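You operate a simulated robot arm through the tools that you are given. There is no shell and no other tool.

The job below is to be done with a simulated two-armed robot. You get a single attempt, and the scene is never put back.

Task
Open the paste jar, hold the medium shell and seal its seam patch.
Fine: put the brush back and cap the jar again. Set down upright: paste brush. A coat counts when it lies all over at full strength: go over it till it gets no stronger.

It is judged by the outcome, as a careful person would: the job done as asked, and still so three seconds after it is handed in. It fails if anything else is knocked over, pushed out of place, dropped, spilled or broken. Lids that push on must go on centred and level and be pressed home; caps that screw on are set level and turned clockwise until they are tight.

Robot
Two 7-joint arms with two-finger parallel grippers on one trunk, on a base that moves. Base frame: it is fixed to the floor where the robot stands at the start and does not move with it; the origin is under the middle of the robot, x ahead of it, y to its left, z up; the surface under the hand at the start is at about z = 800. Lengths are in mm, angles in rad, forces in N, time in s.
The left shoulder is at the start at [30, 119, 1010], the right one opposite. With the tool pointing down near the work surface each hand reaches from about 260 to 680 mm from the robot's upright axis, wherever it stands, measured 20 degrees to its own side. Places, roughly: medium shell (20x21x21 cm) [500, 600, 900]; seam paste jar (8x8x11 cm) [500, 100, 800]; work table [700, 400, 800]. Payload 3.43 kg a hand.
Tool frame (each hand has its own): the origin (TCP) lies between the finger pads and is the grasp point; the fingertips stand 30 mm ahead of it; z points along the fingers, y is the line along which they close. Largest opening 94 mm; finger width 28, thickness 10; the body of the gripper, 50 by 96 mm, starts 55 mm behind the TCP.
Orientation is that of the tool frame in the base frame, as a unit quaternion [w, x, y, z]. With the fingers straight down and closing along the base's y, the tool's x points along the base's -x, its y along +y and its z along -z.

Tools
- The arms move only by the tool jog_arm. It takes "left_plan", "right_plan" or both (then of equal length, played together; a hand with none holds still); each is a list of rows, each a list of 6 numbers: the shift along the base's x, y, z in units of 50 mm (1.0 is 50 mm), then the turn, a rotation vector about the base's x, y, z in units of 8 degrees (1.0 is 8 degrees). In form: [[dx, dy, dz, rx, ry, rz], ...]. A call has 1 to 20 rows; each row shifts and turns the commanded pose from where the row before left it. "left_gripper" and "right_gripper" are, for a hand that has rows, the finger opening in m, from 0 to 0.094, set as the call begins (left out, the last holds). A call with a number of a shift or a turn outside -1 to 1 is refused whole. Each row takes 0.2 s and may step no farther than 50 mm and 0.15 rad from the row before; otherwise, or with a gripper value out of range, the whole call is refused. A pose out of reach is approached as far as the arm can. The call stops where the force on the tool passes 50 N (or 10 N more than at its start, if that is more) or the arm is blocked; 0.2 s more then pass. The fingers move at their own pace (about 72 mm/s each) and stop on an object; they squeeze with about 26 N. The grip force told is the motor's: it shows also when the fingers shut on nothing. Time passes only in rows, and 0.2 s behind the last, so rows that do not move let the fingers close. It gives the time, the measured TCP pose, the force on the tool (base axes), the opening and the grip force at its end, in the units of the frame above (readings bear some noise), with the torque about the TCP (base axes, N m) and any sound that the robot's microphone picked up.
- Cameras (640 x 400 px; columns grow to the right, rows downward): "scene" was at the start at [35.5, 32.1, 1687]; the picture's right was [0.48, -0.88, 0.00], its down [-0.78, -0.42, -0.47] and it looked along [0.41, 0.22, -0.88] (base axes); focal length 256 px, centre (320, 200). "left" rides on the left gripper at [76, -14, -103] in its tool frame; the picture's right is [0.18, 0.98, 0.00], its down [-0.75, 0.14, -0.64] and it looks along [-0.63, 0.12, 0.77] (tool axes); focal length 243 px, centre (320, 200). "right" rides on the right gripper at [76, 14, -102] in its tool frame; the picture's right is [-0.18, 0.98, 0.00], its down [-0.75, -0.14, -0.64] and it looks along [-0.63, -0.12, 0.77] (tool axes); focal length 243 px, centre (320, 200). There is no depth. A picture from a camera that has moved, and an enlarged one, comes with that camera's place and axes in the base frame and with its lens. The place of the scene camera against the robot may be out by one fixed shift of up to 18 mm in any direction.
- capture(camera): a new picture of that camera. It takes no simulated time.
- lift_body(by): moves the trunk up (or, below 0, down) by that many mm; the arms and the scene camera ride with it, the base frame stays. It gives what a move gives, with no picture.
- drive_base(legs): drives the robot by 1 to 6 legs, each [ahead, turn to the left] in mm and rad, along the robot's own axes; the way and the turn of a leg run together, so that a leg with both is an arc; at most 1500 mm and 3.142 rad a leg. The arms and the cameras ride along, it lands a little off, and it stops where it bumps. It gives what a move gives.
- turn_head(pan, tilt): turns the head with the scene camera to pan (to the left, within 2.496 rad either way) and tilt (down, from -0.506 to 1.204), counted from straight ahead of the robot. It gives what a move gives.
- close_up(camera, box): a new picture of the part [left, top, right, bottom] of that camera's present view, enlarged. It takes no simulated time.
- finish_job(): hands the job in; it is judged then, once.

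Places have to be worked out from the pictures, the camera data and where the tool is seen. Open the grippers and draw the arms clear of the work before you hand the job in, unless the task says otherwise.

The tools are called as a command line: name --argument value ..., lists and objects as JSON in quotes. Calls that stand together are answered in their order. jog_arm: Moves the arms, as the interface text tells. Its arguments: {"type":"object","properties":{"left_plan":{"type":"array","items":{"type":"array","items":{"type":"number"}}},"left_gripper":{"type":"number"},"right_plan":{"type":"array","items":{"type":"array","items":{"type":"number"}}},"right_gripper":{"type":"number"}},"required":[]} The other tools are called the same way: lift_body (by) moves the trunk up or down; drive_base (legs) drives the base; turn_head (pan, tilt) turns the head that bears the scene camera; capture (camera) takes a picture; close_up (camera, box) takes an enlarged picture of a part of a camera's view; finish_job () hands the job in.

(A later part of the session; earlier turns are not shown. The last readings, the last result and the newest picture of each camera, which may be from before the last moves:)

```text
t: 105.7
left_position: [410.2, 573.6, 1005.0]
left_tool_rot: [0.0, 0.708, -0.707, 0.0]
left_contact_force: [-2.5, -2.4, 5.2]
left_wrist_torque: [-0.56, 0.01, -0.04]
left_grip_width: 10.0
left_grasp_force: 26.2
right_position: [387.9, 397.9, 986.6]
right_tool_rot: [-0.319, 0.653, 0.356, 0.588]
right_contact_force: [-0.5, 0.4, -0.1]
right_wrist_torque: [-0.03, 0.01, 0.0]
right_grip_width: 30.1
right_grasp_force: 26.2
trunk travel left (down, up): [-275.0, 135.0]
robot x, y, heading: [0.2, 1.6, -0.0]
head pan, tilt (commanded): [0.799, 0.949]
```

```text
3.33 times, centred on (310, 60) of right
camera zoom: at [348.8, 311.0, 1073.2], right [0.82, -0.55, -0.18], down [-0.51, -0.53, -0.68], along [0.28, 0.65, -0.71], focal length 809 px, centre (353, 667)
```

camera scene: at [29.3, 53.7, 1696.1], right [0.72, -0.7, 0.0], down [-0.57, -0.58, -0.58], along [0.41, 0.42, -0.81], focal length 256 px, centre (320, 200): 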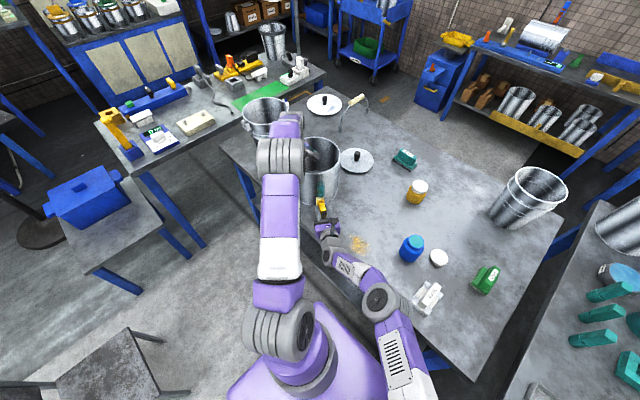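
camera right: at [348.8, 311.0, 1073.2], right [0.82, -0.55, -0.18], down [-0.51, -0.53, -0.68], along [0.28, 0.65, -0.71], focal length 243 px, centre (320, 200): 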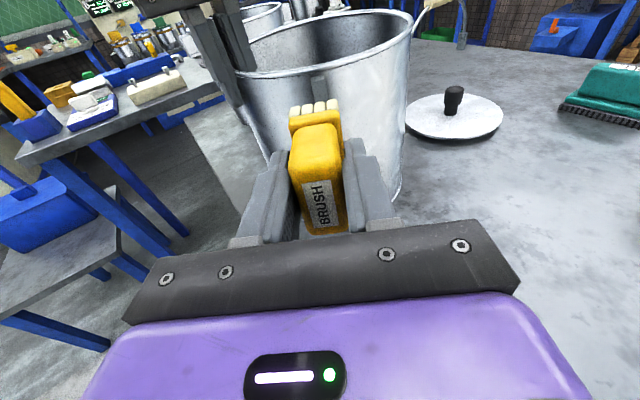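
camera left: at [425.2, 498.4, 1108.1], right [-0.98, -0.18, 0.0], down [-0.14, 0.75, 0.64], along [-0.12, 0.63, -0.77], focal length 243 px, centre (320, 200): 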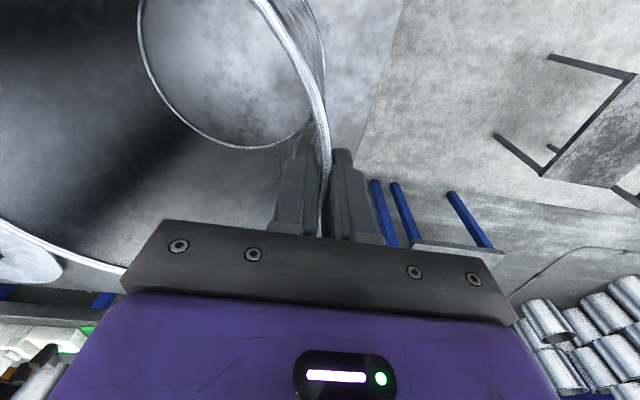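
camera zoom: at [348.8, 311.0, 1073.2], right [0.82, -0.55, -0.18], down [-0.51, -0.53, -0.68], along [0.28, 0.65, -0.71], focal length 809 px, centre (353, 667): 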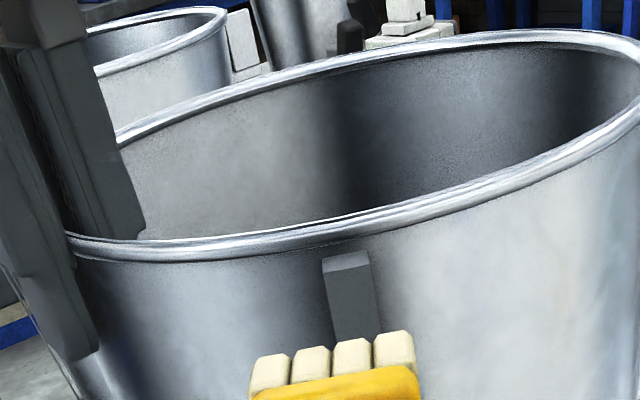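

From here the brush hides the patch; I lower the hand (kept ~60 mm back from the shell) to see the coat.

jog_arm --right_plan '[[-0.15, -0.23, -0.7, 0, 0, 0], [0, 0, -0.9, 0, 0, 0], [0, 0, -0.9, 0, 0, 0], [0, 0, 0, 0, 0, 0]]'

capture --camera "right"

close_up --camera "right" --box '[230, 0, 390, 120]'

```text
t: 106.7
left_position: [411.0, 575.7, 1005.7]
left_tool_rot: [0.001, 0.707, -0.707, 0.0]
left_contact_force: [-0.4, 0.5, 2.0]
left_wrist_torque: [-0.5, 0.24, -0.05]
left_grip_width: 9.8
left_grasp_force: 26.4
right_position: [382.6, 387.8, 857.4]
right_tool_rot: [-0.32, 0.653, 0.355, 0.588]
right_contact_force: [0.0, -0.3, -0.4]
right_wrist_torque: [-0.04, 0.05, -0.03]
right_grip_width: 29.9
right_grasp_force: 26.0
trunk travel left (down, up): [-275.0, 135.0]
robot x, y, heading: [2.2, -1.0, 0.004]
head pan, tilt (commanded): [0.799, 0.949]
```

```text
taken
camera right: at [342.8, 301.3, 945.0], right [0.82, -0.55, -0.18], down [-0.51, -0.53, -0.68], along [0.28, 0.65, -0.71], focal length 243 px, centre (320, 200)
```

right: 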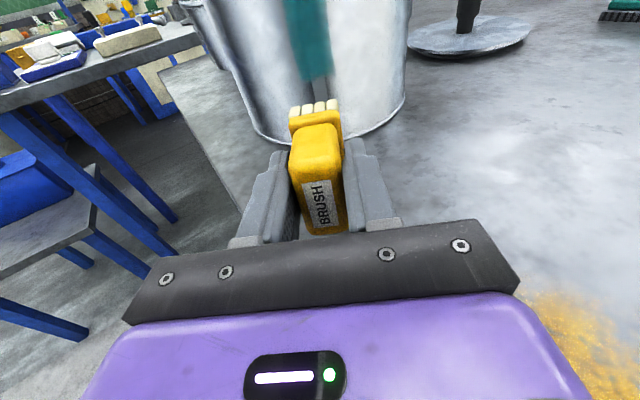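

```text
3.33 times, centred on (310, 60) of right
camera zoom: at [342.8, 301.3, 945.0], right [0.82, -0.55, -0.18], down [-0.51, -0.53, -0.68], along [0.28, 0.65, -0.71], focal length 809 px, centre (353, 667)
```

zoom: 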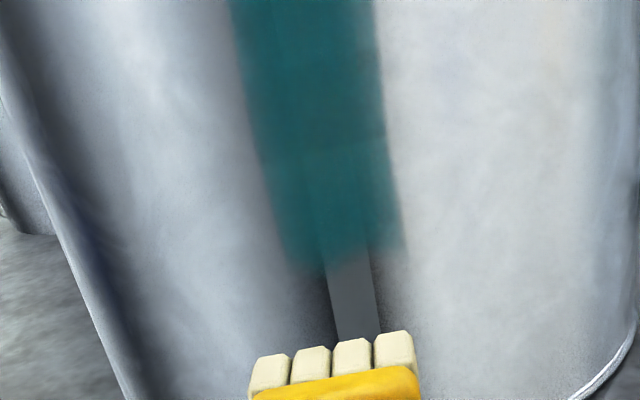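

The coat's lower edge is at z≈872 though the brush went lower, so the patch ends there; its upper part is still thin. I level the tool fully, go up to z≈975, and come back into contact to work the upper part.

jog_arm --right_plan '[[0, 0, 0.8, 0.42, -0.27, 0], [0, 0, 0.8, 0.21, -0.135, 0], [0, 0, 0.7, 0, 0, 0], [0.2, 0.31, 0.05, 0, 0, 0], [0.2, 0.31, 0, 0, 0, 0], [0.2, 0.31, 0, 0, 0, 0], [0.06, 0.1, 0, 0, 0, 0], [0, 0, 0, 0, 0, 0]]'

close_up --camera "right" --box '[240, 0, 380, 130]'

```text
t: 108.5
left_position: [410.1, 574.3, 1004.3]
left_tool_rot: [0.0, 0.707, -0.707, -0.001]
left_contact_force: [-1.9, -0.6, 0.2]
left_wrist_torque: [0.19, 0.08, 0.03]
left_grip_width: 10.1
left_grasp_force: 26.4
right_position: [413.7, 437.2, 976.1]
right_tool_rot: [-0.339, 0.621, 0.339, 0.62]
right_contact_force: [-0.5, 0.7, -2.0]
right_wrist_torque: [0.02, 0.02, -0.01]
right_grip_width: 29.8
right_grasp_force: 25.9
trunk travel left (down, up): [-275.0, 135.0]
robot x, y, heading: [2.3, -1.5, -0.001]
head pan, tilt (commanded): [0.799, 0.949]
```

```text
3.08 times, centred on (310, 65) of right
camera zoom: at [369.5, 343.7, 1053.1], right [0.83, -0.53, -0.18], down [-0.47, -0.46, -0.75], along [0.32, 0.71, -0.63], focal length 746 px, centre (351, 615)
```

zoom: 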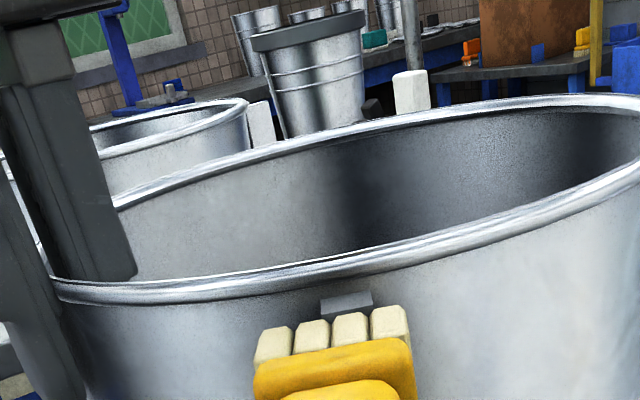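

The tool is level. I lower 6 mm to keep off the rim bead, then close in on the seam in small steps.

jog_arm --right_plan '[[0, 0, -0.12, 0, 0, 0], [0.054, 0.084, 0, 0, 0, 0], [0.022, 0.034, 0, 0, 0, 0], [0.016, 0.025, 0, 0, 0, 0]]'

jog_arm --right_plan '[[0.016, 0.025, 0, 0, 0, 0], [0.016, 0.025, 0, 0, 0, 0]]'

```text
t: 109.5
left_position: [410.3, 575.8, 1005.7]
left_tool_rot: [-0.001, 0.707, -0.707, -0.001]
left_contact_force: [3.0, 5.0, -0.1]
left_wrist_torque: [-0.16, 0.18, 0.22]
left_grip_width: 9.8
left_grasp_force: 26.5
right_position: [418.3, 444.1, 970.4]
right_tool_rot: [-0.339, 0.62, 0.339, 0.621]
right_contact_force: [-3.0, -7.2, 1.0]
right_wrist_torque: [-0.07, 0.03, 0.07]
right_grip_width: 30.0
right_grasp_force: 26.4
trunk travel left (down, up): [-275.0, 135.0]
robot x, y, heading: [1.7, -0.4, -0.001]
head pan, tilt (commanded): [0.799, 0.949]
```

```text
t: 110.1
left_position: [409.7, 576.7, 1006.4]
left_tool_rot: [0.001, -0.707, 0.707, 0.001]
left_contact_force: [0.6, 10.1, -0.2]
left_wrist_torque: [-0.05, 0.17, 0.32]
left_grip_width: 10.7
left_grasp_force: 26.1
right_position: [421.4, 448.9, 969.3]
right_tool_rot: [-0.338, 0.622, 0.338, 0.621]
right_contact_force: [-1.1, -10.6, -2.2]
right_wrist_torque: [-0.27, 0.05, -0.13]
right_grip_width: 29.9
right_grasp_force: 25.9
trunk travel left (down, up): [-275.0, 135.0]
robot x, y, heading: [-2.4, -1.6, 0.0]
head pan, tilt (commanded): [0.799, 0.949]
```

Contact at ~10 N is more than needed; I ease back 2 mm and stroke down 90 mm and back up along the seam.

jog_arm --right_plan '[[-0.022, -0.034, 0, 0, 0, 0], [0, 0, -0.15, 0, 0, 0], [0, 0, -0.15, 0, 0, 0], [0, 0, -0.15, 0, 0, 0], [0, 0, -0.15, 0, 0, 0], [0, 0, -0.15, 0, 0, 0], [0, 0, -0.15, 0, 0, 0], [0, 0, -0.15, 0, 0, 0], [0, 0, -0.15, 0, 0, 0], [0, 0, -0.15, 0, 0, 0], [0, 0, -0.15, 0, 0, 0], [0, 0, -0.15, 0, 0, 0], [0, 0, -0.15, 0, 0, 0]]'

close_up --camera "right" --box '[240, 0, 380, 130]'

close_up --camera "scene" --box '[300, 140, 350, 210]'

```text
t: 112.9
left_position: [411.1, 575.4, 1004.8]
left_tool_rot: [0.0, -0.707, 0.707, -0.001]
left_contact_force: [2.3, 1.6, 0.6]
left_wrist_torque: [0.07, 0.06, 0.12]
left_grip_width: 9.6
left_grasp_force: 25.8
right_position: [420.0, 446.8, 879.9]
right_tool_rot: [-0.338, 0.622, 0.337, 0.621]
right_contact_force: [-0.9, -0.9, -0.6]
right_wrist_torque: [0.01, 0.01, 0.04]
right_grip_width: 30.0
right_grasp_force: 25.7
trunk travel left (down, up): [-275.0, 135.0]
robot x, y, heading: [3.3, 1.1, 0.0]
head pan, tilt (commanded): [0.799, 0.949]
```

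```text
3.08 times, centred on (310, 65) of right
camera zoom: at [375.3, 351.3, 957.6], right [0.83, -0.53, -0.19], down [-0.47, -0.46, -0.75], along [0.32, 0.71, -0.63], focal length 746 px, centre (351, 615)
```

zoom: 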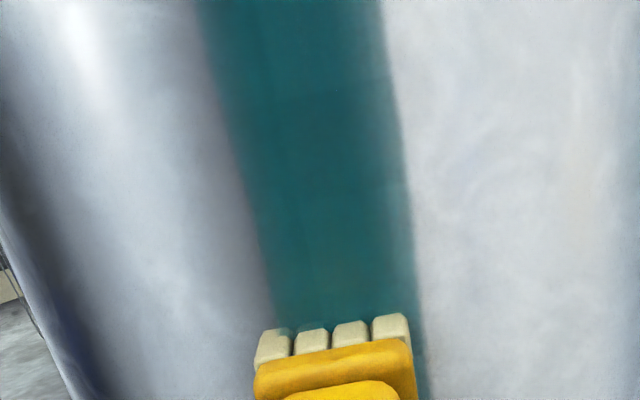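

```text
5.71 times, centred on (325, 175) of scene
camera zoom: at [29.9, 53.7, 1696.1], right [0.72, -0.7, 0.0], down [-0.57, -0.58, -0.58], along [0.41, 0.42, -0.81], focal length 1462 px, centre (291, 343)
```

zoom: 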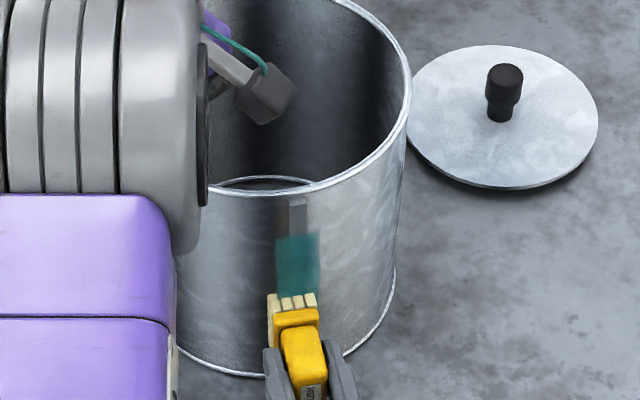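

The coat now shows a sharp upper edge at z≈960, so the patch is about z 872–960. I press in 1 mm and go over it upward, then shift 6 mm right and stroke down.

jog_arm --right_plan '[[0.011, 0.017, -0.1, 0, 0, 0], [0, 0, 0.15, 0, 0, 0], [0, 0, 0.15, 0, 0, 0], [0, 0, 0.15, 0, 0, 0], [0, 0, 0.15, 0, 0, 0], [0, 0, 0.15, 0, 0, 0], [0, 0, 0.15, 0, 0, 0], [0, 0, 0.15, 0, 0, 0], [0, 0, 0.15, 0, 0, 0], [0, 0, 0.15, 0, 0, 0], [0, 0, 0.15, 0, 0, 0], [0, 0, 0.15, 0, 0, 0]]'

jog_arm --right_plan '[[0.05, -0.033, 0, 0, 0, 0], [0.05, -0.033, 0, 0, 0, 0], [0, 0, -0.15, 0, 0, 0], [0, 0, -0.15, 0, 0, 0], [0, 0, -0.15, 0, 0, 0], [0, 0, -0.15, 0, 0, 0], [0, 0, -0.15, 0, 0, 0], [0, 0, -0.15, 0, 0, 0], [0, 0, -0.15, 0, 0, 0], [0, 0, -0.15, 0, 0, 0], [0, 0, -0.15, 0, 0, 0], [0, 0, -0.15, 0, 0, 0], [0, 0, -0.15, 0, 0, 0]]'

close_up --camera "right" --box '[240, 0, 380, 130]'

close_up --camera "scene" --box '[300, 140, 350, 210]'

```text
t: 115.5
left_position: [410.5, 574.8, 1006.0]
left_tool_rot: [0.0, 0.707, -0.707, 0.0]
left_contact_force: [2.7, 5.8, 1.7]
left_wrist_torque: [-0.24, 0.13, 0.29]
left_grip_width: 10.0
left_grasp_force: 26.6
right_position: [419.8, 447.8, 957.9]
right_tool_rot: [-0.338, 0.621, 0.338, 0.621]
right_contact_force: [-3.3, -5.6, -2.7]
right_wrist_torque: [-0.26, 0.09, 0.04]
right_grip_width: 29.8
right_grasp_force: 25.2
trunk travel left (down, up): [-275.0, 135.0]
robot x, y, heading: [-1.9, -3.6, 0.001]
head pan, tilt (commanded): [0.799, 0.949]
```

```text
t: 118.3
left_position: [411.3, 576.0, 1005.7]
left_tool_rot: [0.0, 0.707, -0.707, 0.001]
left_contact_force: [1.8, 3.4, 0.3]
left_wrist_torque: [0.21, 0.1, 0.29]
left_grip_width: 9.9
left_grasp_force: 26.6
right_position: [424.9, 443.1, 875.6]
right_tool_rot: [-0.338, 0.621, 0.338, 0.621]
right_contact_force: [-2.4, -2.7, -0.7]
right_wrist_torque: [0.02, -0.01, 0.05]
right_grip_width: 29.6
right_grasp_force: 26.3
trunk travel left (down, up): [-275.0, 135.0]
robot x, y, heading: [2.3, 2.0, 0.0]
head pan, tilt (commanded): [0.799, 0.949]
```

```text
3.08 times, centred on (310, 65) of right
camera zoom: at [381.1, 349.0, 951.7], right [0.83, -0.53, -0.19], down [-0.47, -0.46, -0.75], along [0.32, 0.71, -0.63], focal length 746 px, centre (351, 615)
```

zoom: 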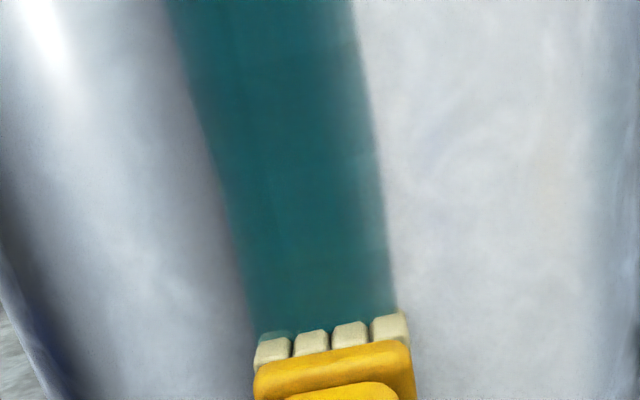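

```text
5.71 times, centred on (325, 175) of scene
camera zoom: at [29.8, 53.7, 1696.1], right [0.72, -0.7, 0.0], down [-0.57, -0.58, -0.58], along [0.41, 0.42, -0.81], focal length 1462 px, centre (291, 343)
```

zoom: 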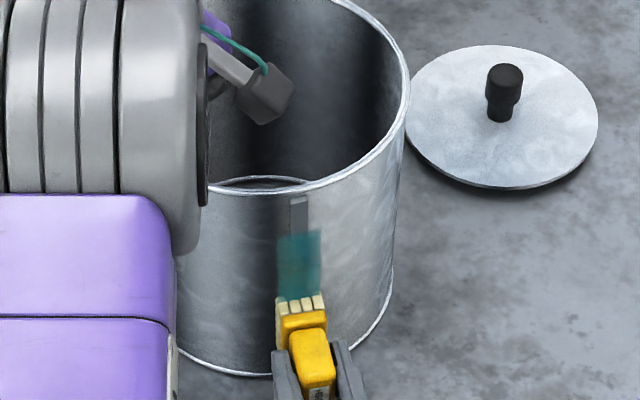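

The right edge of the coat did not widen, so the patch is about as wide as the brush and both edges are now known. I go over it again: up here, then down with a 4 mm shift left.

jog_arm --right_plan '[[0, 0, 0.15, 0, 0, 0], [0, 0, 0.15, 0, 0, 0], [0, 0, 0.15, 0, 0, 0], [0, 0, 0.15, 0, 0, 0], [0, 0, 0.15, 0, 0, 0], [0, 0, 0.15, 0, 0, 0], [0, 0, 0.15, 0, 0, 0], [0, 0, 0.15, 0, 0, 0], [0, 0, 0.15, 0, 0, 0], [0, 0, 0.15, 0, 0, 0], [0, 0, 0.15, 0, 0, 0]]'

jog_arm --right_plan '[[-0.067, 0.044, 0, 0, 0, 0], [0, 0, -0.15, 0, 0, 0], [0, 0, -0.15, 0, 0, 0], [0, 0, -0.15, 0, 0, 0], [0, 0, -0.15, 0, 0, 0], [0, 0, -0.15, 0, 0, 0], [0, 0, -0.15, 0, 0, 0], [0, 0, -0.15, 0, 0, 0], [0, 0, -0.15, 0, 0, 0], [0, 0, -0.15, 0, 0, 0], [0, 0, -0.15, 0, 0, 0], [0, 0, -0.15, 0, 0, 0]]'

jog_arm --right_plan '[[-0.067, 0.044, 0, 0, 0, 0], [0, 0, 0.15, 0, 0, 0], [0, 0, 0.15, 0, 0, 0], [0, 0, 0.15, 0, 0, 0], [0, 0, 0.15, 0, 0, 0], [0, 0, 0.15, 0, 0, 0], [0, 0, 0.15, 0, 0, 0], [0, 0, 0.15, 0, 0, 0], [0, 0, 0.15, 0, 0, 0], [0, 0, 0.15, 0, 0, 0], [0, 0, 0.15, 0, 0, 0], [0, 0, 0.15, 0, 0, 0]]'

jog_arm --right_plan '[[0, 0, -0.15, 0, 0, 0], [0, 0, -0.15, 0, 0, 0], [0, 0, -0.15, 0, 0, 0], [0, 0, -0.15, 0, 0, 0], [0, 0, -0.15, 0, 0, 0], [0, 0, -0.15, 0, 0, 0], [0, 0, -0.15, 0, 0, 0], [0, 0, -0.15, 0, 0, 0], [0, 0, -0.15, 0, 0, 0], [0, 0, -0.15, 0, 0, 0], [0, 0, -0.15, 0, 0, 0]]'

close_up --camera "right" --box '[240, 0, 380, 130]'

close_up --camera "scene" --box '[300, 140, 350, 210]'

```text
t: 120.7
left_position: [409.7, 575.7, 1005.0]
left_tool_rot: [0.0, 0.707, -0.707, 0.001]
left_contact_force: [1.0, 3.9, 0.5]
left_wrist_torque: [0.05, 0.12, 0.28]
left_grip_width: 9.9
left_grasp_force: 25.9
right_position: [424.9, 443.3, 958.4]
right_tool_rot: [-0.338, 0.622, 0.338, 0.62]
right_contact_force: [-2.5, -3.9, -3.7]
right_wrist_torque: [-0.1, 0.03, 0.03]
right_grip_width: 29.8
right_grasp_force: 25.6
trunk travel left (down, up): [-275.0, 135.0]
robot x, y, heading: [-2.1, 1.9, 0.003]
head pan, tilt (commanded): [0.799, 0.949]
```

```text
t: 123.3
left_position: [409.7, 575.0, 1005.0]
left_tool_rot: [0.0, 0.708, -0.707, 0.001]
left_contact_force: [2.9, 3.2, -0.6]
left_wrist_torque: [0.29, 0.15, 0.24]
left_grip_width: 9.9
left_grasp_force: 25.9
right_position: [421.0, 446.3, 875.6]
right_tool_rot: [-0.338, 0.622, 0.338, 0.621]
right_contact_force: [-2.3, -2.4, -0.8]
right_wrist_torque: [0.01, 0.0, 0.05]
right_grip_width: 29.9
right_grasp_force: 26.1
trunk travel left (down, up): [-275.0, 135.0]
robot x, y, heading: [-0.2, 0.6, 0.002]
head pan, tilt (commanded): [0.799, 0.949]
```

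```text
t: 125.9
left_position: [409.9, 575.9, 1004.6]
left_tool_rot: [-0.001, -0.707, 0.707, 0.001]
left_contact_force: [1.5, 4.5, 1.2]
left_wrist_torque: [-0.17, 0.11, 0.23]
left_grip_width: 9.9
left_grasp_force: 25.9
right_position: [418.4, 447.1, 958.4]
right_tool_rot: [-0.338, 0.622, 0.338, 0.62]
right_contact_force: [-3.0, -5.0, -1.6]
right_wrist_torque: [-0.12, 0.05, 0.08]
right_grip_width: 30.1
right_grasp_force: 25.7
trunk travel left (down, up): [-275.0, 135.0]
robot x, y, heading: [4.3, 0.3, 0.0]
head pan, tilt (commanded): [0.799, 0.949]
```

```text
t: 128.3
left_position: [409.6, 576.3, 1005.0]
left_tool_rot: [0.0, -0.707, 0.707, 0.0]
left_contact_force: [1.9, 5.1, 0.5]
left_wrist_torque: [0.22, 0.14, 0.27]
left_grip_width: 9.4
left_grasp_force: 25.7
right_position: [420.0, 449.4, 875.6]
right_tool_rot: [-0.339, 0.621, 0.339, 0.621]
right_contact_force: [-3.3, -4.0, 0.2]
right_wrist_torque: [0.19, -0.1, 0.12]
right_grip_width: 29.9
right_grasp_force: 25.8
trunk travel left (down, up): [-275.0, 135.0]
robot x, y, heading: [-0.8, -0.1, 0.004]
head pan, tilt (commanded): [0.799, 0.949]
```

```text
3.08 times, centred on (310, 65) of right
camera zoom: at [375.4, 354.6, 952.1], right [0.83, -0.53, -0.18], down [-0.47, -0.46, -0.75], along [0.32, 0.71, -0.63], focal length 746 px, centre (351, 615)
```

zoom: 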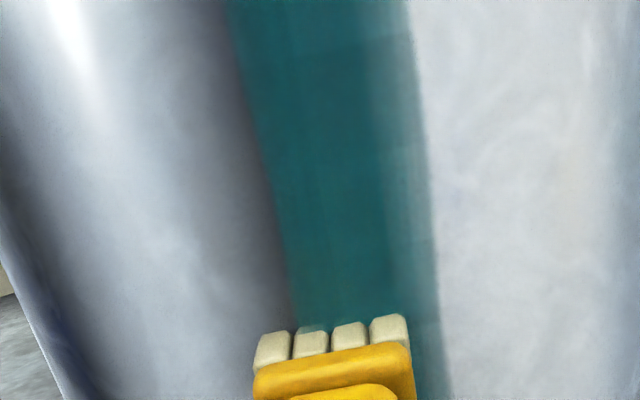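

```text
5.71 times, centred on (325, 175) of scene
camera zoom: at [29.4, 53.8, 1696.1], right [0.72, -0.7, 0.0], down [-0.57, -0.58, -0.58], along [0.41, 0.42, -0.81], focal length 1462 px, centre (291, 343)
```

zoom: 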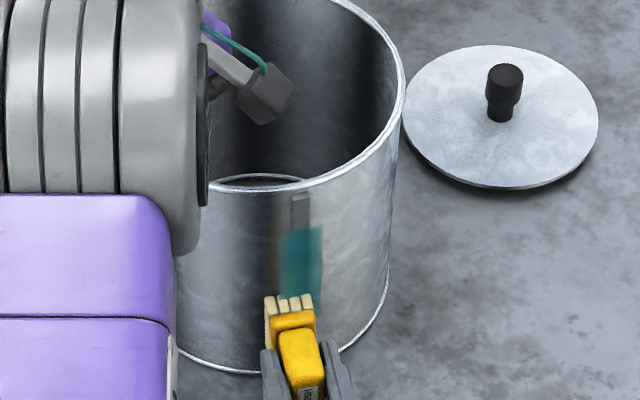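

The right side of the coat is still lighter, and sideways dragging turned the shell a few mm. I lift off, shift 8 mm right, re-contact, and stroke up and down there.

jog_arm --right_plan '[[-0.054, -0.084, 0, 0, 0, 0], [0.134, -0.087, 0, 0, 0, 0], [0.03, 0.047, 0, 0, 0, 0], [0.024, 0.037, 0, 0, 0, 0]]'

close_up --camera "right" --box '[240, 0, 380, 130]'

```text
t: 129.3
left_position: [410.6, 574.9, 1005.2]
left_tool_rot: [0.0, -0.707, 0.707, 0.001]
left_contact_force: [2.2, 4.7, -0.5]
left_wrist_torque: [-0.05, 0.03, 0.27]
left_grip_width: 9.3
left_grasp_force: 26.2
right_position: [425.2, 443.8, 876.1]
right_tool_rot: [-0.338, 0.621, 0.338, 0.621]
right_contact_force: [-2.9, -6.1, 1.5]
right_wrist_torque: [0.18, -0.1, 0.08]
right_grip_width: 30.0
right_grasp_force: 26.3
trunk travel left (down, up): [-275.0, 135.0]
robot x, y, heading: [-2.9, -0.4, -0.001]
head pan, tilt (commanded): [0.799, 0.949]
```

```text
3.08 times, centred on (310, 65) of right
camera zoom: at [382.2, 349.3, 952.9], right [0.83, -0.53, -0.18], down [-0.47, -0.46, -0.75], along [0.32, 0.71, -0.63], focal length 746 px, centre (351, 615)
```

zoom: 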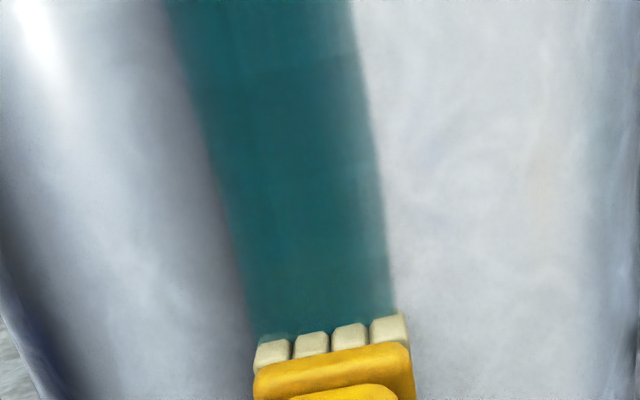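

The brush now covers the patch's right edge. I stroke up, down, up, down here.

jog_arm --right_plan '[[0, 0, 0.15, 0, 0, 0], [0, 0, 0.15, 0, 0, 0], [0, 0, 0.15, 0, 0, 0], [0, 0, 0.15, 0, 0, 0], [0, 0, 0.15, 0, 0, 0], [0, 0, 0.15, 0, 0, 0], [0, 0, 0.15, 0, 0, 0], [0, 0, 0.15, 0, 0, 0], [0, 0, 0.15, 0, 0, 0], [0, 0, 0.15, 0, 0, 0], [0, 0, 0.15, 0, 0, 0]]'

jog_arm --right_plan '[[0, 0, -0.15, 0, 0, 0], [0, 0, -0.15, 0, 0, 0], [0, 0, -0.15, 0, 0, 0], [0, 0, -0.15, 0, 0, 0], [0, 0, -0.15, 0, 0, 0], [0, 0, -0.15, 0, 0, 0], [0, 0, -0.15, 0, 0, 0], [0, 0, -0.15, 0, 0, 0], [0, 0, -0.15, 0, 0, 0], [0, 0, -0.15, 0, 0, 0], [0, 0, -0.15, 0, 0, 0], [0, 0, -0.1, 0, 0, 0]]'

close_up --camera "right" --box '[240, 0, 380, 130]'

jog_arm --right_plan '[[0, 0, 0.15, 0, 0, 0], [0, 0, 0.15, 0, 0, 0], [0, 0, 0.15, 0, 0, 0], [0, 0, 0.15, 0, 0, 0], [0, 0, 0.15, 0, 0, 0], [0, 0, 0.15, 0, 0, 0], [0, 0, 0.15, 0, 0, 0], [0, 0, 0.15, 0, 0, 0], [0, 0, 0.15, 0, 0, 0], [0, 0, 0.15, 0, 0, 0], [0, 0, 0.15, 0, 0, 0], [0, 0, 0.1, 0, 0, 0]]'

jog_arm --right_plan '[[0, 0, -0.15, 0, 0, 0], [0, 0, -0.15, 0, 0, 0], [0, 0, -0.15, 0, 0, 0], [0, 0, -0.15, 0, 0, 0], [0, 0, -0.15, 0, 0, 0], [0, 0, -0.15, 0, 0, 0], [0, 0, -0.15, 0, 0, 0], [0, 0, -0.15, 0, 0, 0], [0, 0, -0.15, 0, 0, 0], [0, 0, -0.15, 0, 0, 0], [0, 0, -0.15, 0, 0, 0], [0, 0, -0.1, 0, 0, 0]]'

close_up --camera "right" --box '[240, 0, 380, 130]'

close_up --camera "scene" --box '[300, 140, 350, 210]'

```text
t: 131.7
left_position: [409.7, 576.2, 1006.3]
left_tool_rot: [0.0, -0.707, 0.707, 0.0]
left_contact_force: [1.4, 3.2, 2.4]
left_wrist_torque: [-0.46, 0.0, 0.23]
left_grip_width: 9.5
left_grasp_force: 25.7
right_position: [425.5, 444.8, 957.3]
right_tool_rot: [-0.338, 0.622, 0.338, 0.62]
right_contact_force: [-2.0, -2.9, -1.9]
right_wrist_torque: [-0.09, 0.01, 0.07]
right_grip_width: 29.9
right_grasp_force: 25.9
trunk travel left (down, up): [-275.0, 135.0]
robot x, y, heading: [-2.9, 1.7, 0.002]
head pan, tilt (commanded): [0.799, 0.949]
```

```text
t: 134.3
left_position: [409.3, 575.7, 1005.3]
left_tool_rot: [0.0, -0.707, 0.708, 0.0]
left_contact_force: [2.6, 4.3, 0.2]
left_wrist_torque: [0.24, 0.15, 0.3]
left_grip_width: 9.5
left_grasp_force: 26.4
right_position: [426.7, 445.6, 869.9]
right_tool_rot: [-0.338, 0.622, 0.338, 0.62]
right_contact_force: [-2.6, -5.2, 0.1]
right_wrist_torque: [0.14, -0.03, 0.07]
right_grip_width: 30.0
right_grasp_force: 26.4
trunk travel left (down, up): [-275.0, 135.0]
robot x, y, heading: [-1.6, 2.1, -0.003]
head pan, tilt (commanded): [0.799, 0.949]
```

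```text
3.08 times, centred on (310, 65) of right
camera zoom: at [381.7, 350.0, 947.0], right [0.83, -0.53, -0.19], down [-0.47, -0.46, -0.75], along [0.32, 0.71, -0.63], focal length 746 px, centre (351, 615)
```

zoom: 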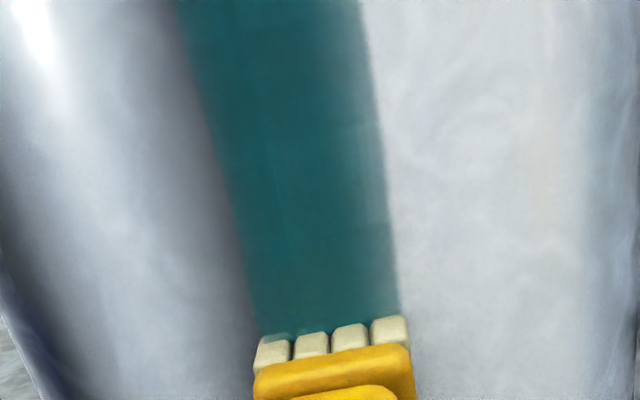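

```text
t: 136.9
left_position: [411.0, 575.5, 1004.6]
left_tool_rot: [0.001, -0.707, 0.707, 0.0]
left_contact_force: [1.7, 4.5, 0.7]
left_wrist_torque: [0.0, 0.11, 0.28]
left_grip_width: 9.5
left_grasp_force: 25.7
right_position: [425.7, 445.1, 959.8]
right_tool_rot: [-0.338, 0.621, 0.338, 0.621]
right_contact_force: [-1.8, -4.3, -2.7]
right_wrist_torque: [-0.16, 0.06, 0.07]
right_grip_width: 29.9
right_grasp_force: 25.4
trunk travel left (down, up): [-275.0, 135.0]
robot x, y, heading: [1.2, 0.7, 0.002]
head pan, tilt (commanded): [0.799, 0.949]
```

```text
t: 139.5
left_position: [410.2, 575.7, 1004.7]
left_tool_rot: [0.0, -0.707, 0.707, 0.0]
left_contact_force: [3.4, 1.5, -0.6]
left_wrist_torque: [-0.16, -0.03, 0.23]
left_grip_width: 9.4
left_grasp_force: 25.6
right_position: [425.6, 444.7, 870.5]
right_tool_rot: [-0.339, 0.621, 0.338, 0.621]
right_contact_force: [-2.0, -2.3, 0.0]
right_wrist_torque: [0.07, -0.01, 0.06]
right_grip_width: 29.8
right_grasp_force: 25.8
trunk travel left (down, up): [-275.0, 135.0]
robot x, y, heading: [0.8, 3.1, -0.002]
head pan, tilt (commanded): [0.799, 0.949]
```

```text
3.08 times, centred on (310, 65) of right
camera zoom: at [380.8, 350.4, 947.8], right [0.83, -0.53, -0.19], down [-0.47, -0.46, -0.75], along [0.32, 0.71, -0.63], focal length 746 px, centre (351, 615)
```

zoom: 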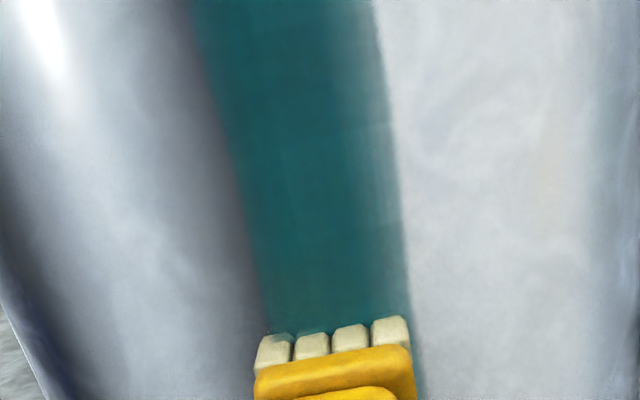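

```text
5.71 times, centred on (325, 175) of scene
camera zoom: at [29.7, 53.6, 1696.1], right [0.72, -0.7, 0.0], down [-0.57, -0.58, -0.58], along [0.41, 0.42, -0.81], focal length 1462 px, centre (291, 343)
```

zoom: 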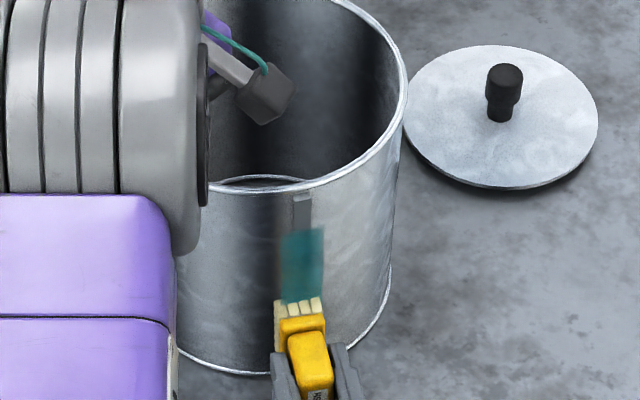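

The coat's right side is still softer, partly because the wall curves away there. I lift off, turn the brush 6° to match the wall's normal further right, shift it ~8 mm right, and re-contact lightly.

jog_arm --right_plan '[[-0.065, -0.1, 0, 0, 0, 0], [0.25, -0.163, 0, 0, 0, 0.75], [0, 0, 0, 0, 0, 0]]'

close_up --camera "right" --box '[240, 0, 380, 130]'

```text
t: 140.3
left_position: [408.8, 574.9, 1005.2]
left_tool_rot: [0.0, 0.707, -0.707, 0.0]
left_contact_force: [-0.6, 1.2, -0.1]
left_wrist_torque: [-0.3, -0.03, 0.09]
left_grip_width: 9.1
left_grasp_force: 25.9
right_position: [432.7, 429.7, 869.2]
right_tool_rot: [-0.37, 0.603, 0.371, 0.601]
right_contact_force: [0.1, 0.8, -0.7]
right_wrist_torque: [-0.06, 0.0, -0.01]
right_grip_width: 29.9
right_grasp_force: 26.0
trunk travel left (down, up): [-275.0, 135.0]
robot x, y, heading: [0.4, 1.7, 0.0]
head pan, tilt (commanded): [0.799, 0.949]
```

```text
3.08 times, centred on (310, 65) of right
camera zoom: at [400.2, 332.6, 947.2], right [0.88, -0.44, -0.18], down [-0.42, -0.51, -0.75], along [0.24, 0.74, -0.63], focal length 746 px, centre (351, 615)
```

zoom: 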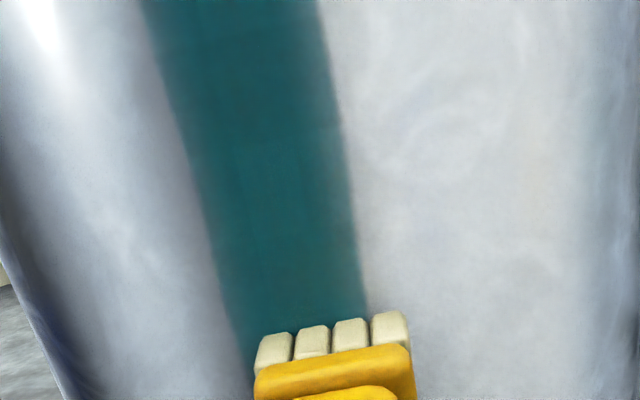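

From this angle the coat looks more even. I come back into light contact and stroke the right portion.

jog_arm --right_plan '[[0.036, 0.071, 0, 0, 0, 0], [0.018, 0.036, 0, 0, 0, 0]]'

jog_arm --right_plan '[[0.0135, 0.0268, 0, 0, 0, 0]]'

```text
t: 140.9
left_position: [410.1, 574.4, 1005.1]
left_tool_rot: [0.0, 0.708, -0.707, 0.0]
left_contact_force: [-2.2, 1.1, 0.7]
left_wrist_torque: [-0.27, 0.05, 0.08]
left_grip_width: 9.2
left_grasp_force: 25.8
right_position: [438.6, 436.4, 871.0]
right_tool_rot: [-0.37, 0.604, 0.37, 0.602]
right_contact_force: [-0.6, 0.2, -0.3]
right_wrist_torque: [-0.03, 0.01, 0.03]
right_grip_width: 29.7
right_grasp_force: 26.0
trunk travel left (down, up): [-275.0, 135.0]
robot x, y, heading: [-1.3, 1.1, 0.003]
head pan, tilt (commanded): [0.799, 0.949]
```

```text
t: 141.3
left_position: [410.0, 575.4, 1005.8]
left_tool_rot: [0.0, 0.707, -0.707, 0.0]
left_contact_force: [-1.7, 1.4, 1.6]
left_wrist_torque: [-0.2, 0.05, 0.1]
left_grip_width: 9.2
left_grasp_force: 26.0
right_position: [438.7, 437.8, 871.0]
right_tool_rot: [-0.37, 0.604, 0.371, 0.601]
right_contact_force: [0.0, -1.0, -1.0]
right_wrist_torque: [-0.01, 0.04, -0.02]
right_grip_width: 29.6
right_grasp_force: 25.6
trunk travel left (down, up): [-275.0, 135.0]
robot x, y, heading: [-2.5, -1.6, -0.007]
head pan, tilt (commanded): [0.799, 0.949]
```

jog_arm --right_plan '[[0.0135, 0.0268, 0, 0, 0, 0], [0.009, 0.018, 0, 0, 0, 0]]'

jog_arm --right_plan '[[0.009, 0.018, 0, 0, 0, 0], [0.0045, 0.009, 0, 0, 0, 0]]'

```text
t: 141.9
left_position: [409.9, 575.1, 1005.9]
left_tool_rot: [0.0, 0.707, -0.707, 0.0]
left_contact_force: [1.1, 6.8, -0.2]
left_wrist_torque: [0.28, 0.18, 0.24]
left_grip_width: 9.2
left_grasp_force: 25.9
right_position: [441.0, 439.9, 870.2]
right_tool_rot: [-0.37, 0.604, 0.369, 0.602]
right_contact_force: [-1.5, -7.0, -0.2]
right_wrist_torque: [0.1, -0.01, 0.0]
right_grip_width: 29.9
right_grasp_force: 25.5
trunk travel left (down, up): [-275.0, 135.0]
robot x, y, heading: [-1.2, -2.1, 0.0]
head pan, tilt (commanded): [0.799, 0.949]
```

```text
t: 142.5
left_position: [409.9, 574.8, 1004.4]
left_tool_rot: [0.0, -0.707, 0.707, 0.001]
left_contact_force: [-0.7, 7.4, 0.3]
left_wrist_torque: [0.46, 0.16, 0.18]
left_grip_width: 9.2
left_grasp_force: 26.0
right_position: [440.3, 440.4, 869.6]
right_tool_rot: [-0.37, 0.603, 0.37, 0.602]
right_contact_force: [0.0, -7.5, 0.5]
right_wrist_torque: [0.05, -0.04, -0.05]
right_grip_width: 30.1
right_grasp_force: 25.9
trunk travel left (down, up): [-275.0, 135.0]
robot x, y, heading: [0.7, -0.4, 0.002]
head pan, tilt (commanded): [0.799, 0.949]
```

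Contact ~7 N. Two up-and-down passes here.

jog_arm --right_plan '[[-0.005, -0.01, 0.2, 0, 0, 0], [0, 0, 0.2, 0, 0, 0], [0, 0, 0.2, 0, 0, 0], [0, 0, 0.2, 0, 0, 0], [0, 0, 0.2, 0, 0, 0], [0, 0, 0.2, 0, 0, 0], [0, 0, 0.2, 0, 0, 0], [0, 0, 0.2, 0, 0, 0], [0, 0, 0.2, 0, 0, 0], [0, 0, -0.2, 0, 0, 0], [0, 0, -0.2, 0, 0, 0], [0, 0, -0.2, 0, 0, 0], [0, 0, -0.2, 0, 0, 0], [0, 0, -0.2, 0, 0, 0], [0, 0, -0.2, 0, 0, 0], [0, 0, -0.2, 0, 0, 0], [0, 0, -0.2, 0, 0, 0], [0, 0, -0.2, 0, 0, 0]]'

jog_arm --right_plan '[[0, 0, 0.2, 0, 0, 0], [0, 0, 0.2, 0, 0, 0], [0, 0, 0.2, 0, 0, 0], [0, 0, 0.2, 0, 0, 0], [0, 0, 0.2, 0, 0, 0], [0, 0, 0.2, 0, 0, 0], [0, 0, 0.2, 0, 0, 0], [0, 0, 0.2, 0, 0, 0], [0, 0, 0.2, 0, 0, 0], [0, 0, -0.2, 0, 0, 0], [0, 0, -0.2, 0, 0, 0], [0, 0, -0.2, 0, 0, 0], [0, 0, -0.2, 0, 0, 0], [0, 0, -0.2, 0, 0, 0], [0, 0, -0.2, 0, 0, 0], [0, 0, -0.2, 0, 0, 0], [0, 0, -0.2, 0, 0, 0], [0, 0, -0.2, 0, 0, 0]]'

close_up --camera "right" --box '[240, 0, 380, 130]'

close_up --camera "scene" --box '[300, 140, 350, 210]'

```text
t: 146.3
left_position: [409.0, 575.2, 1006.2]
left_tool_rot: [0.0, -0.707, 0.707, 0.0]
left_contact_force: [1.3, 3.6, 0.0]
left_wrist_torque: [0.1, 0.06, 0.2]
left_grip_width: 9.6
left_grasp_force: 26.6
right_position: [438.5, 441.9, 869.5]
right_tool_rot: [-0.37, 0.603, 0.369, 0.603]
right_contact_force: [-4.6, -4.3, 0.7]
right_wrist_torque: [0.03, 0.02, 0.13]
right_grip_width: 29.9
right_grasp_force: 26.2
trunk travel left (down, up): [-275.0, 135.0]
robot x, y, heading: [1.3, 0.5, -0.003]
head pan, tilt (commanded): [0.799, 0.949]
```

```text
t: 150.1
left_position: [409.1, 575.4, 1005.2]
left_tool_rot: [-0.001, -0.707, 0.707, 0.0]
left_contact_force: [1.5, 2.4, 0.3]
left_wrist_torque: [-0.02, 0.01, 0.22]
left_grip_width: 9.7
left_grasp_force: 26.0
right_position: [439.2, 440.7, 869.4]
right_tool_rot: [-0.371, 0.603, 0.371, 0.602]
right_contact_force: [-2.2, -2.3, -0.6]
right_wrist_torque: [0.06, -0.02, 0.1]
right_grip_width: 30.0
right_grasp_force: 26.4
trunk travel left (down, up): [-275.0, 135.0]
robot x, y, heading: [1.0, -1.6, -0.001]
head pan, tilt (commanded): [0.799, 0.949]
```

```text
3.08 times, centred on (310, 65) of right
camera zoom: at [405.6, 342.5, 947.3], right [0.88, -0.44, -0.18], down [-0.42, -0.51, -0.75], along [0.24, 0.74, -0.63], focal length 746 px, centre (351, 615)
```

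zoom: 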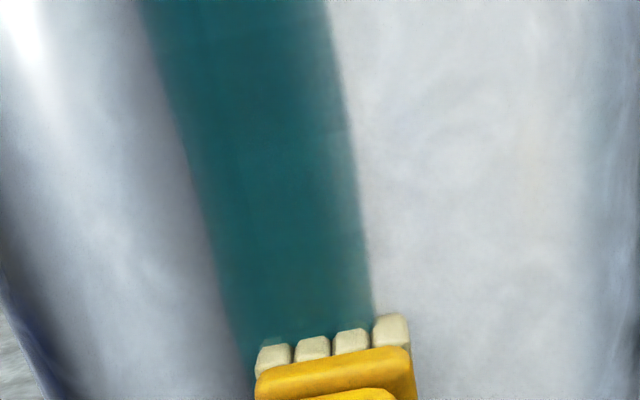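

```text
5.71 times, centred on (325, 175) of scene
camera zoom: at [29.6, 53.8, 1696.1], right [0.72, -0.7, 0.0], down [-0.57, -0.58, -0.58], along [0.41, 0.42, -0.81], focal length 1462 px, centre (291, 343)
```

zoom: 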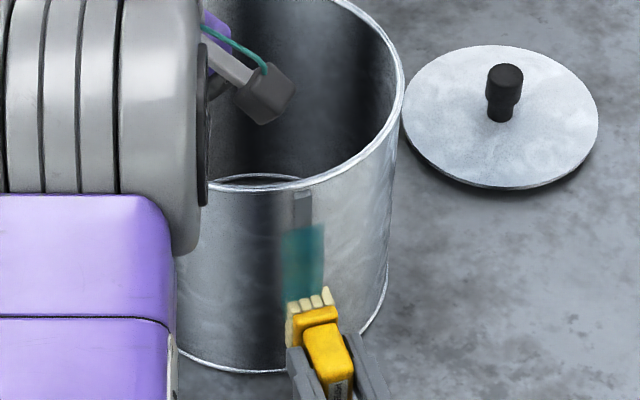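

The coat looks more even. I retreat 60 mm to inspect the whole patch from two heights.

jog_arm --right_plan '[[-0.2, -0.35, 0, 0, 0, 0], [-0.2, -0.4, 0, 0, 0, 0], [-0.18, -0.36, 0, 0, 0, 0], [0, 0, 0, 0, 0, 0]]'

close_up --camera "right" --box '[220, 0, 380, 110]'

jog_arm --right_plan '[[0, 0, 0.8, 0, 0, 0], [0, 0, 0.2, 0, 0, 0], [0, 0, 0, 0, 0, 0]]'

close_up --camera "right" --box '[220, 0, 380, 110]'

close_up --camera "scene" --box '[310, 160, 340, 200]'

```text
t: 151.1
left_position: [409.8, 575.5, 1005.5]
left_tool_rot: [0.001, -0.707, 0.707, 0.0]
left_contact_force: [-0.6, 0.3, 0.0]
left_wrist_torque: [-0.1, 0.01, 0.14]
left_grip_width: 9.5
left_grasp_force: 25.9
right_position: [411.4, 385.4, 871.3]
right_tool_rot: [-0.37, 0.603, 0.37, 0.602]
right_contact_force: [-0.8, 0.7, -1.1]
right_wrist_torque: [-0.04, 0.0, 0.01]
right_grip_width: 30.0
right_grasp_force: 26.2
trunk travel left (down, up): [-275.0, 135.0]
robot x, y, heading: [-2.1, -3.4, 0.001]
head pan, tilt (commanded): [0.799, 0.949]
```

```text
3.64 times, centred on (300, 55) of right
camera zoom: at [377.6, 287.2, 946.8], right [0.88, -0.44, -0.18], down [-0.42, -0.51, -0.75], along [0.24, 0.74, -0.63], focal length 882 px, centre (393, 727)
```

zoom: 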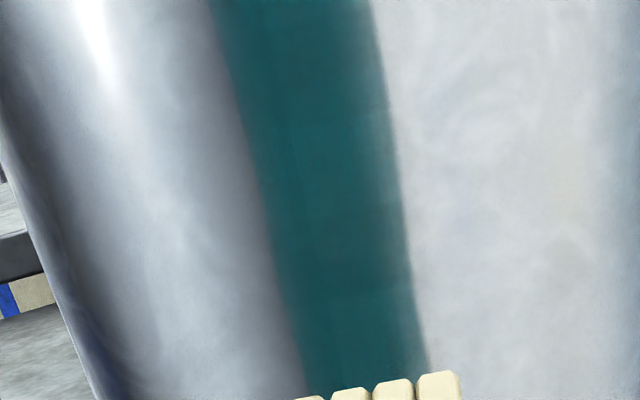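

```text
t: 151.9
left_position: [410.8, 575.7, 1005.4]
left_tool_rot: [0.0, 0.707, -0.707, 0.0]
left_contact_force: [0.0, 0.8, -0.7]
left_wrist_torque: [-0.19, 0.13, 0.15]
left_grip_width: 9.4
left_grasp_force: 26.1
right_position: [412.5, 386.1, 922.0]
right_tool_rot: [-0.37, 0.603, 0.37, 0.602]
right_contact_force: [-0.5, 0.6, -0.5]
right_wrist_torque: [-0.02, 0.0, 0.0]
right_grip_width: 29.8
right_grasp_force: 26.0
trunk travel left (down, up): [-275.0, 135.0]
robot x, y, heading: [0.6, 1.1, -0.002]
head pan, tilt (commanded): [0.799, 0.949]
```

```text
3.64 times, centred on (300, 55) of right
camera zoom: at [377.9, 287.2, 998.7], right [0.88, -0.44, -0.18], down [-0.42, -0.51, -0.75], along [0.24, 0.74, -0.63], focal length 882 px, centre (393, 727)
```

zoom: 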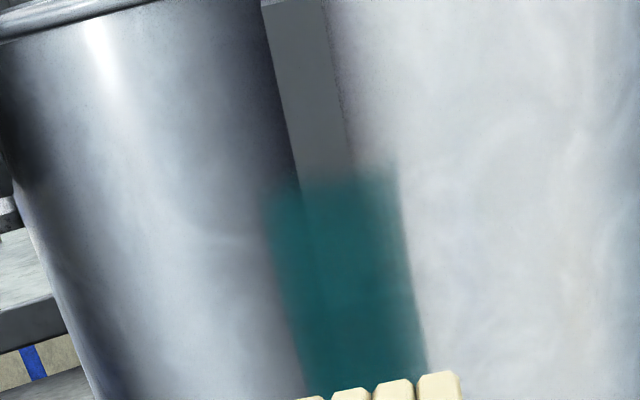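

```text
10.00 times, centred on (325, 180) of scene
camera zoom: at [29.6, 53.8, 1696.1], right [0.72, -0.7, 0.0], down [-0.57, -0.58, -0.58], along [0.41, 0.42, -0.81], focal length 2559 px, centre (270, 400)
```

zoom: 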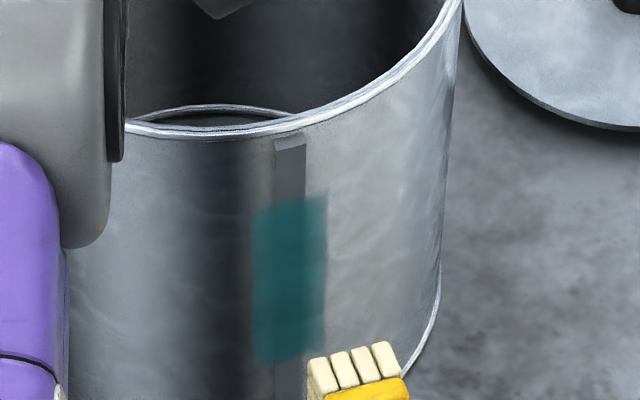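

The patch spans about z 872–971; its top has had fewer passes and looks thinner. I recentre the brush on the patch (heading 60°), raise to z≈958 and approach again.

jog_arm --right_plan '[[-0.162, 0.087, 0.5, 0, 0, -0.375], [0, 0, 0.22, 0, 0, 0], [0.2, 0.35, 0, 0, 0, 0], [0.2, 0.35, 0, 0, 0, 0], [0.14, 0.245, 0, 0, 0, 0], [0, 0, 0, 0, 0, 0]]'

close_up --camera "right" --box '[240, 0, 380, 130]'

```text
t: 153.3
left_position: [410.4, 573.9, 1005.4]
left_tool_rot: [0.001, 0.707, -0.707, 0.0]
left_contact_force: [-1.8, 1.3, 0.1]
left_wrist_torque: [-0.21, 0.07, 0.16]
left_grip_width: 9.6
left_grasp_force: 26.6
right_position: [429.1, 437.6, 958.0]
right_tool_rot: [-0.355, 0.612, 0.355, 0.611]
right_contact_force: [0.3, -0.1, -1.1]
right_wrist_torque: [-0.03, -0.01, 0.0]
right_grip_width: 30.1
right_grasp_force: 26.5
trunk travel left (down, up): [-275.0, 135.0]
robot x, y, heading: [-0.6, -0.2, 0.002]
head pan, tilt (commanded): [0.799, 0.949]
```

```text
3.08 times, centred on (310, 65) of right
camera zoom: at [390.0, 342.0, 1034.1], right [0.85, -0.49, -0.18], down [-0.44, -0.49, -0.75], along [0.28, 0.72, -0.63], focal length 746 px, centre (351, 615)
```

zoom: 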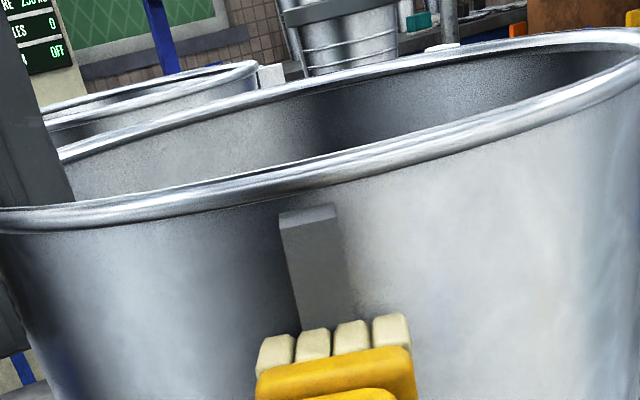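

Centred on the seam. I close in to light contact at the top.

jog_arm --right_plan '[[0.03, 0.052, 0, 0, 0, 0], [0.02, 0.035, 0, 0, 0, 0], [0.015, 0.026, 0, 0, 0, 0]]'

jog_arm --right_plan '[[0.015, 0.026, 0, 0, 0, 0], [0.01, 0.0174, 0, 0, 0, 0]]'

```text
t: 154.1
left_position: [410.0, 575.2, 1005.8]
left_tool_rot: [0.0, 0.707, -0.707, 0.0]
left_contact_force: [2.4, 5.4, -0.5]
left_wrist_torque: [-0.2, 0.02, 0.22]
left_grip_width: 9.3
left_grasp_force: 26.0
right_position: [432.9, 443.0, 956.8]
right_tool_rot: [-0.354, 0.613, 0.354, 0.612]
right_contact_force: [-3.4, -7.6, 2.0]
right_wrist_torque: [0.11, -0.02, 0.06]
right_grip_width: 29.9
right_grasp_force: 25.6
trunk travel left (down, up): [-275.0, 135.0]
robot x, y, heading: [-2.2, 2.4, 0.003]
head pan, tilt (commanded): [0.799, 0.949]
```

```text
t: 154.7
left_position: [411.4, 576.8, 1005.9]
left_tool_rot: [-0.001, 0.707, -0.707, 0.001]
left_contact_force: [4.0, 10.9, -0.9]
left_wrist_torque: [0.2, -0.06, 0.57]
left_grip_width: 9.5
left_grasp_force: 26.1
right_position: [435.0, 443.2, 956.0]
right_tool_rot: [-0.354, 0.612, 0.354, 0.612]
right_contact_force: [-4.5, -11.8, 3.5]
right_wrist_torque: [0.22, -0.04, 0.08]
right_grip_width: 29.9
right_grasp_force: 26.2
trunk travel left (down, up): [-275.0, 135.0]
robot x, y, heading: [-1.8, 4.3, 0.001]
head pan, tilt (commanded): [0.799, 0.949]
```

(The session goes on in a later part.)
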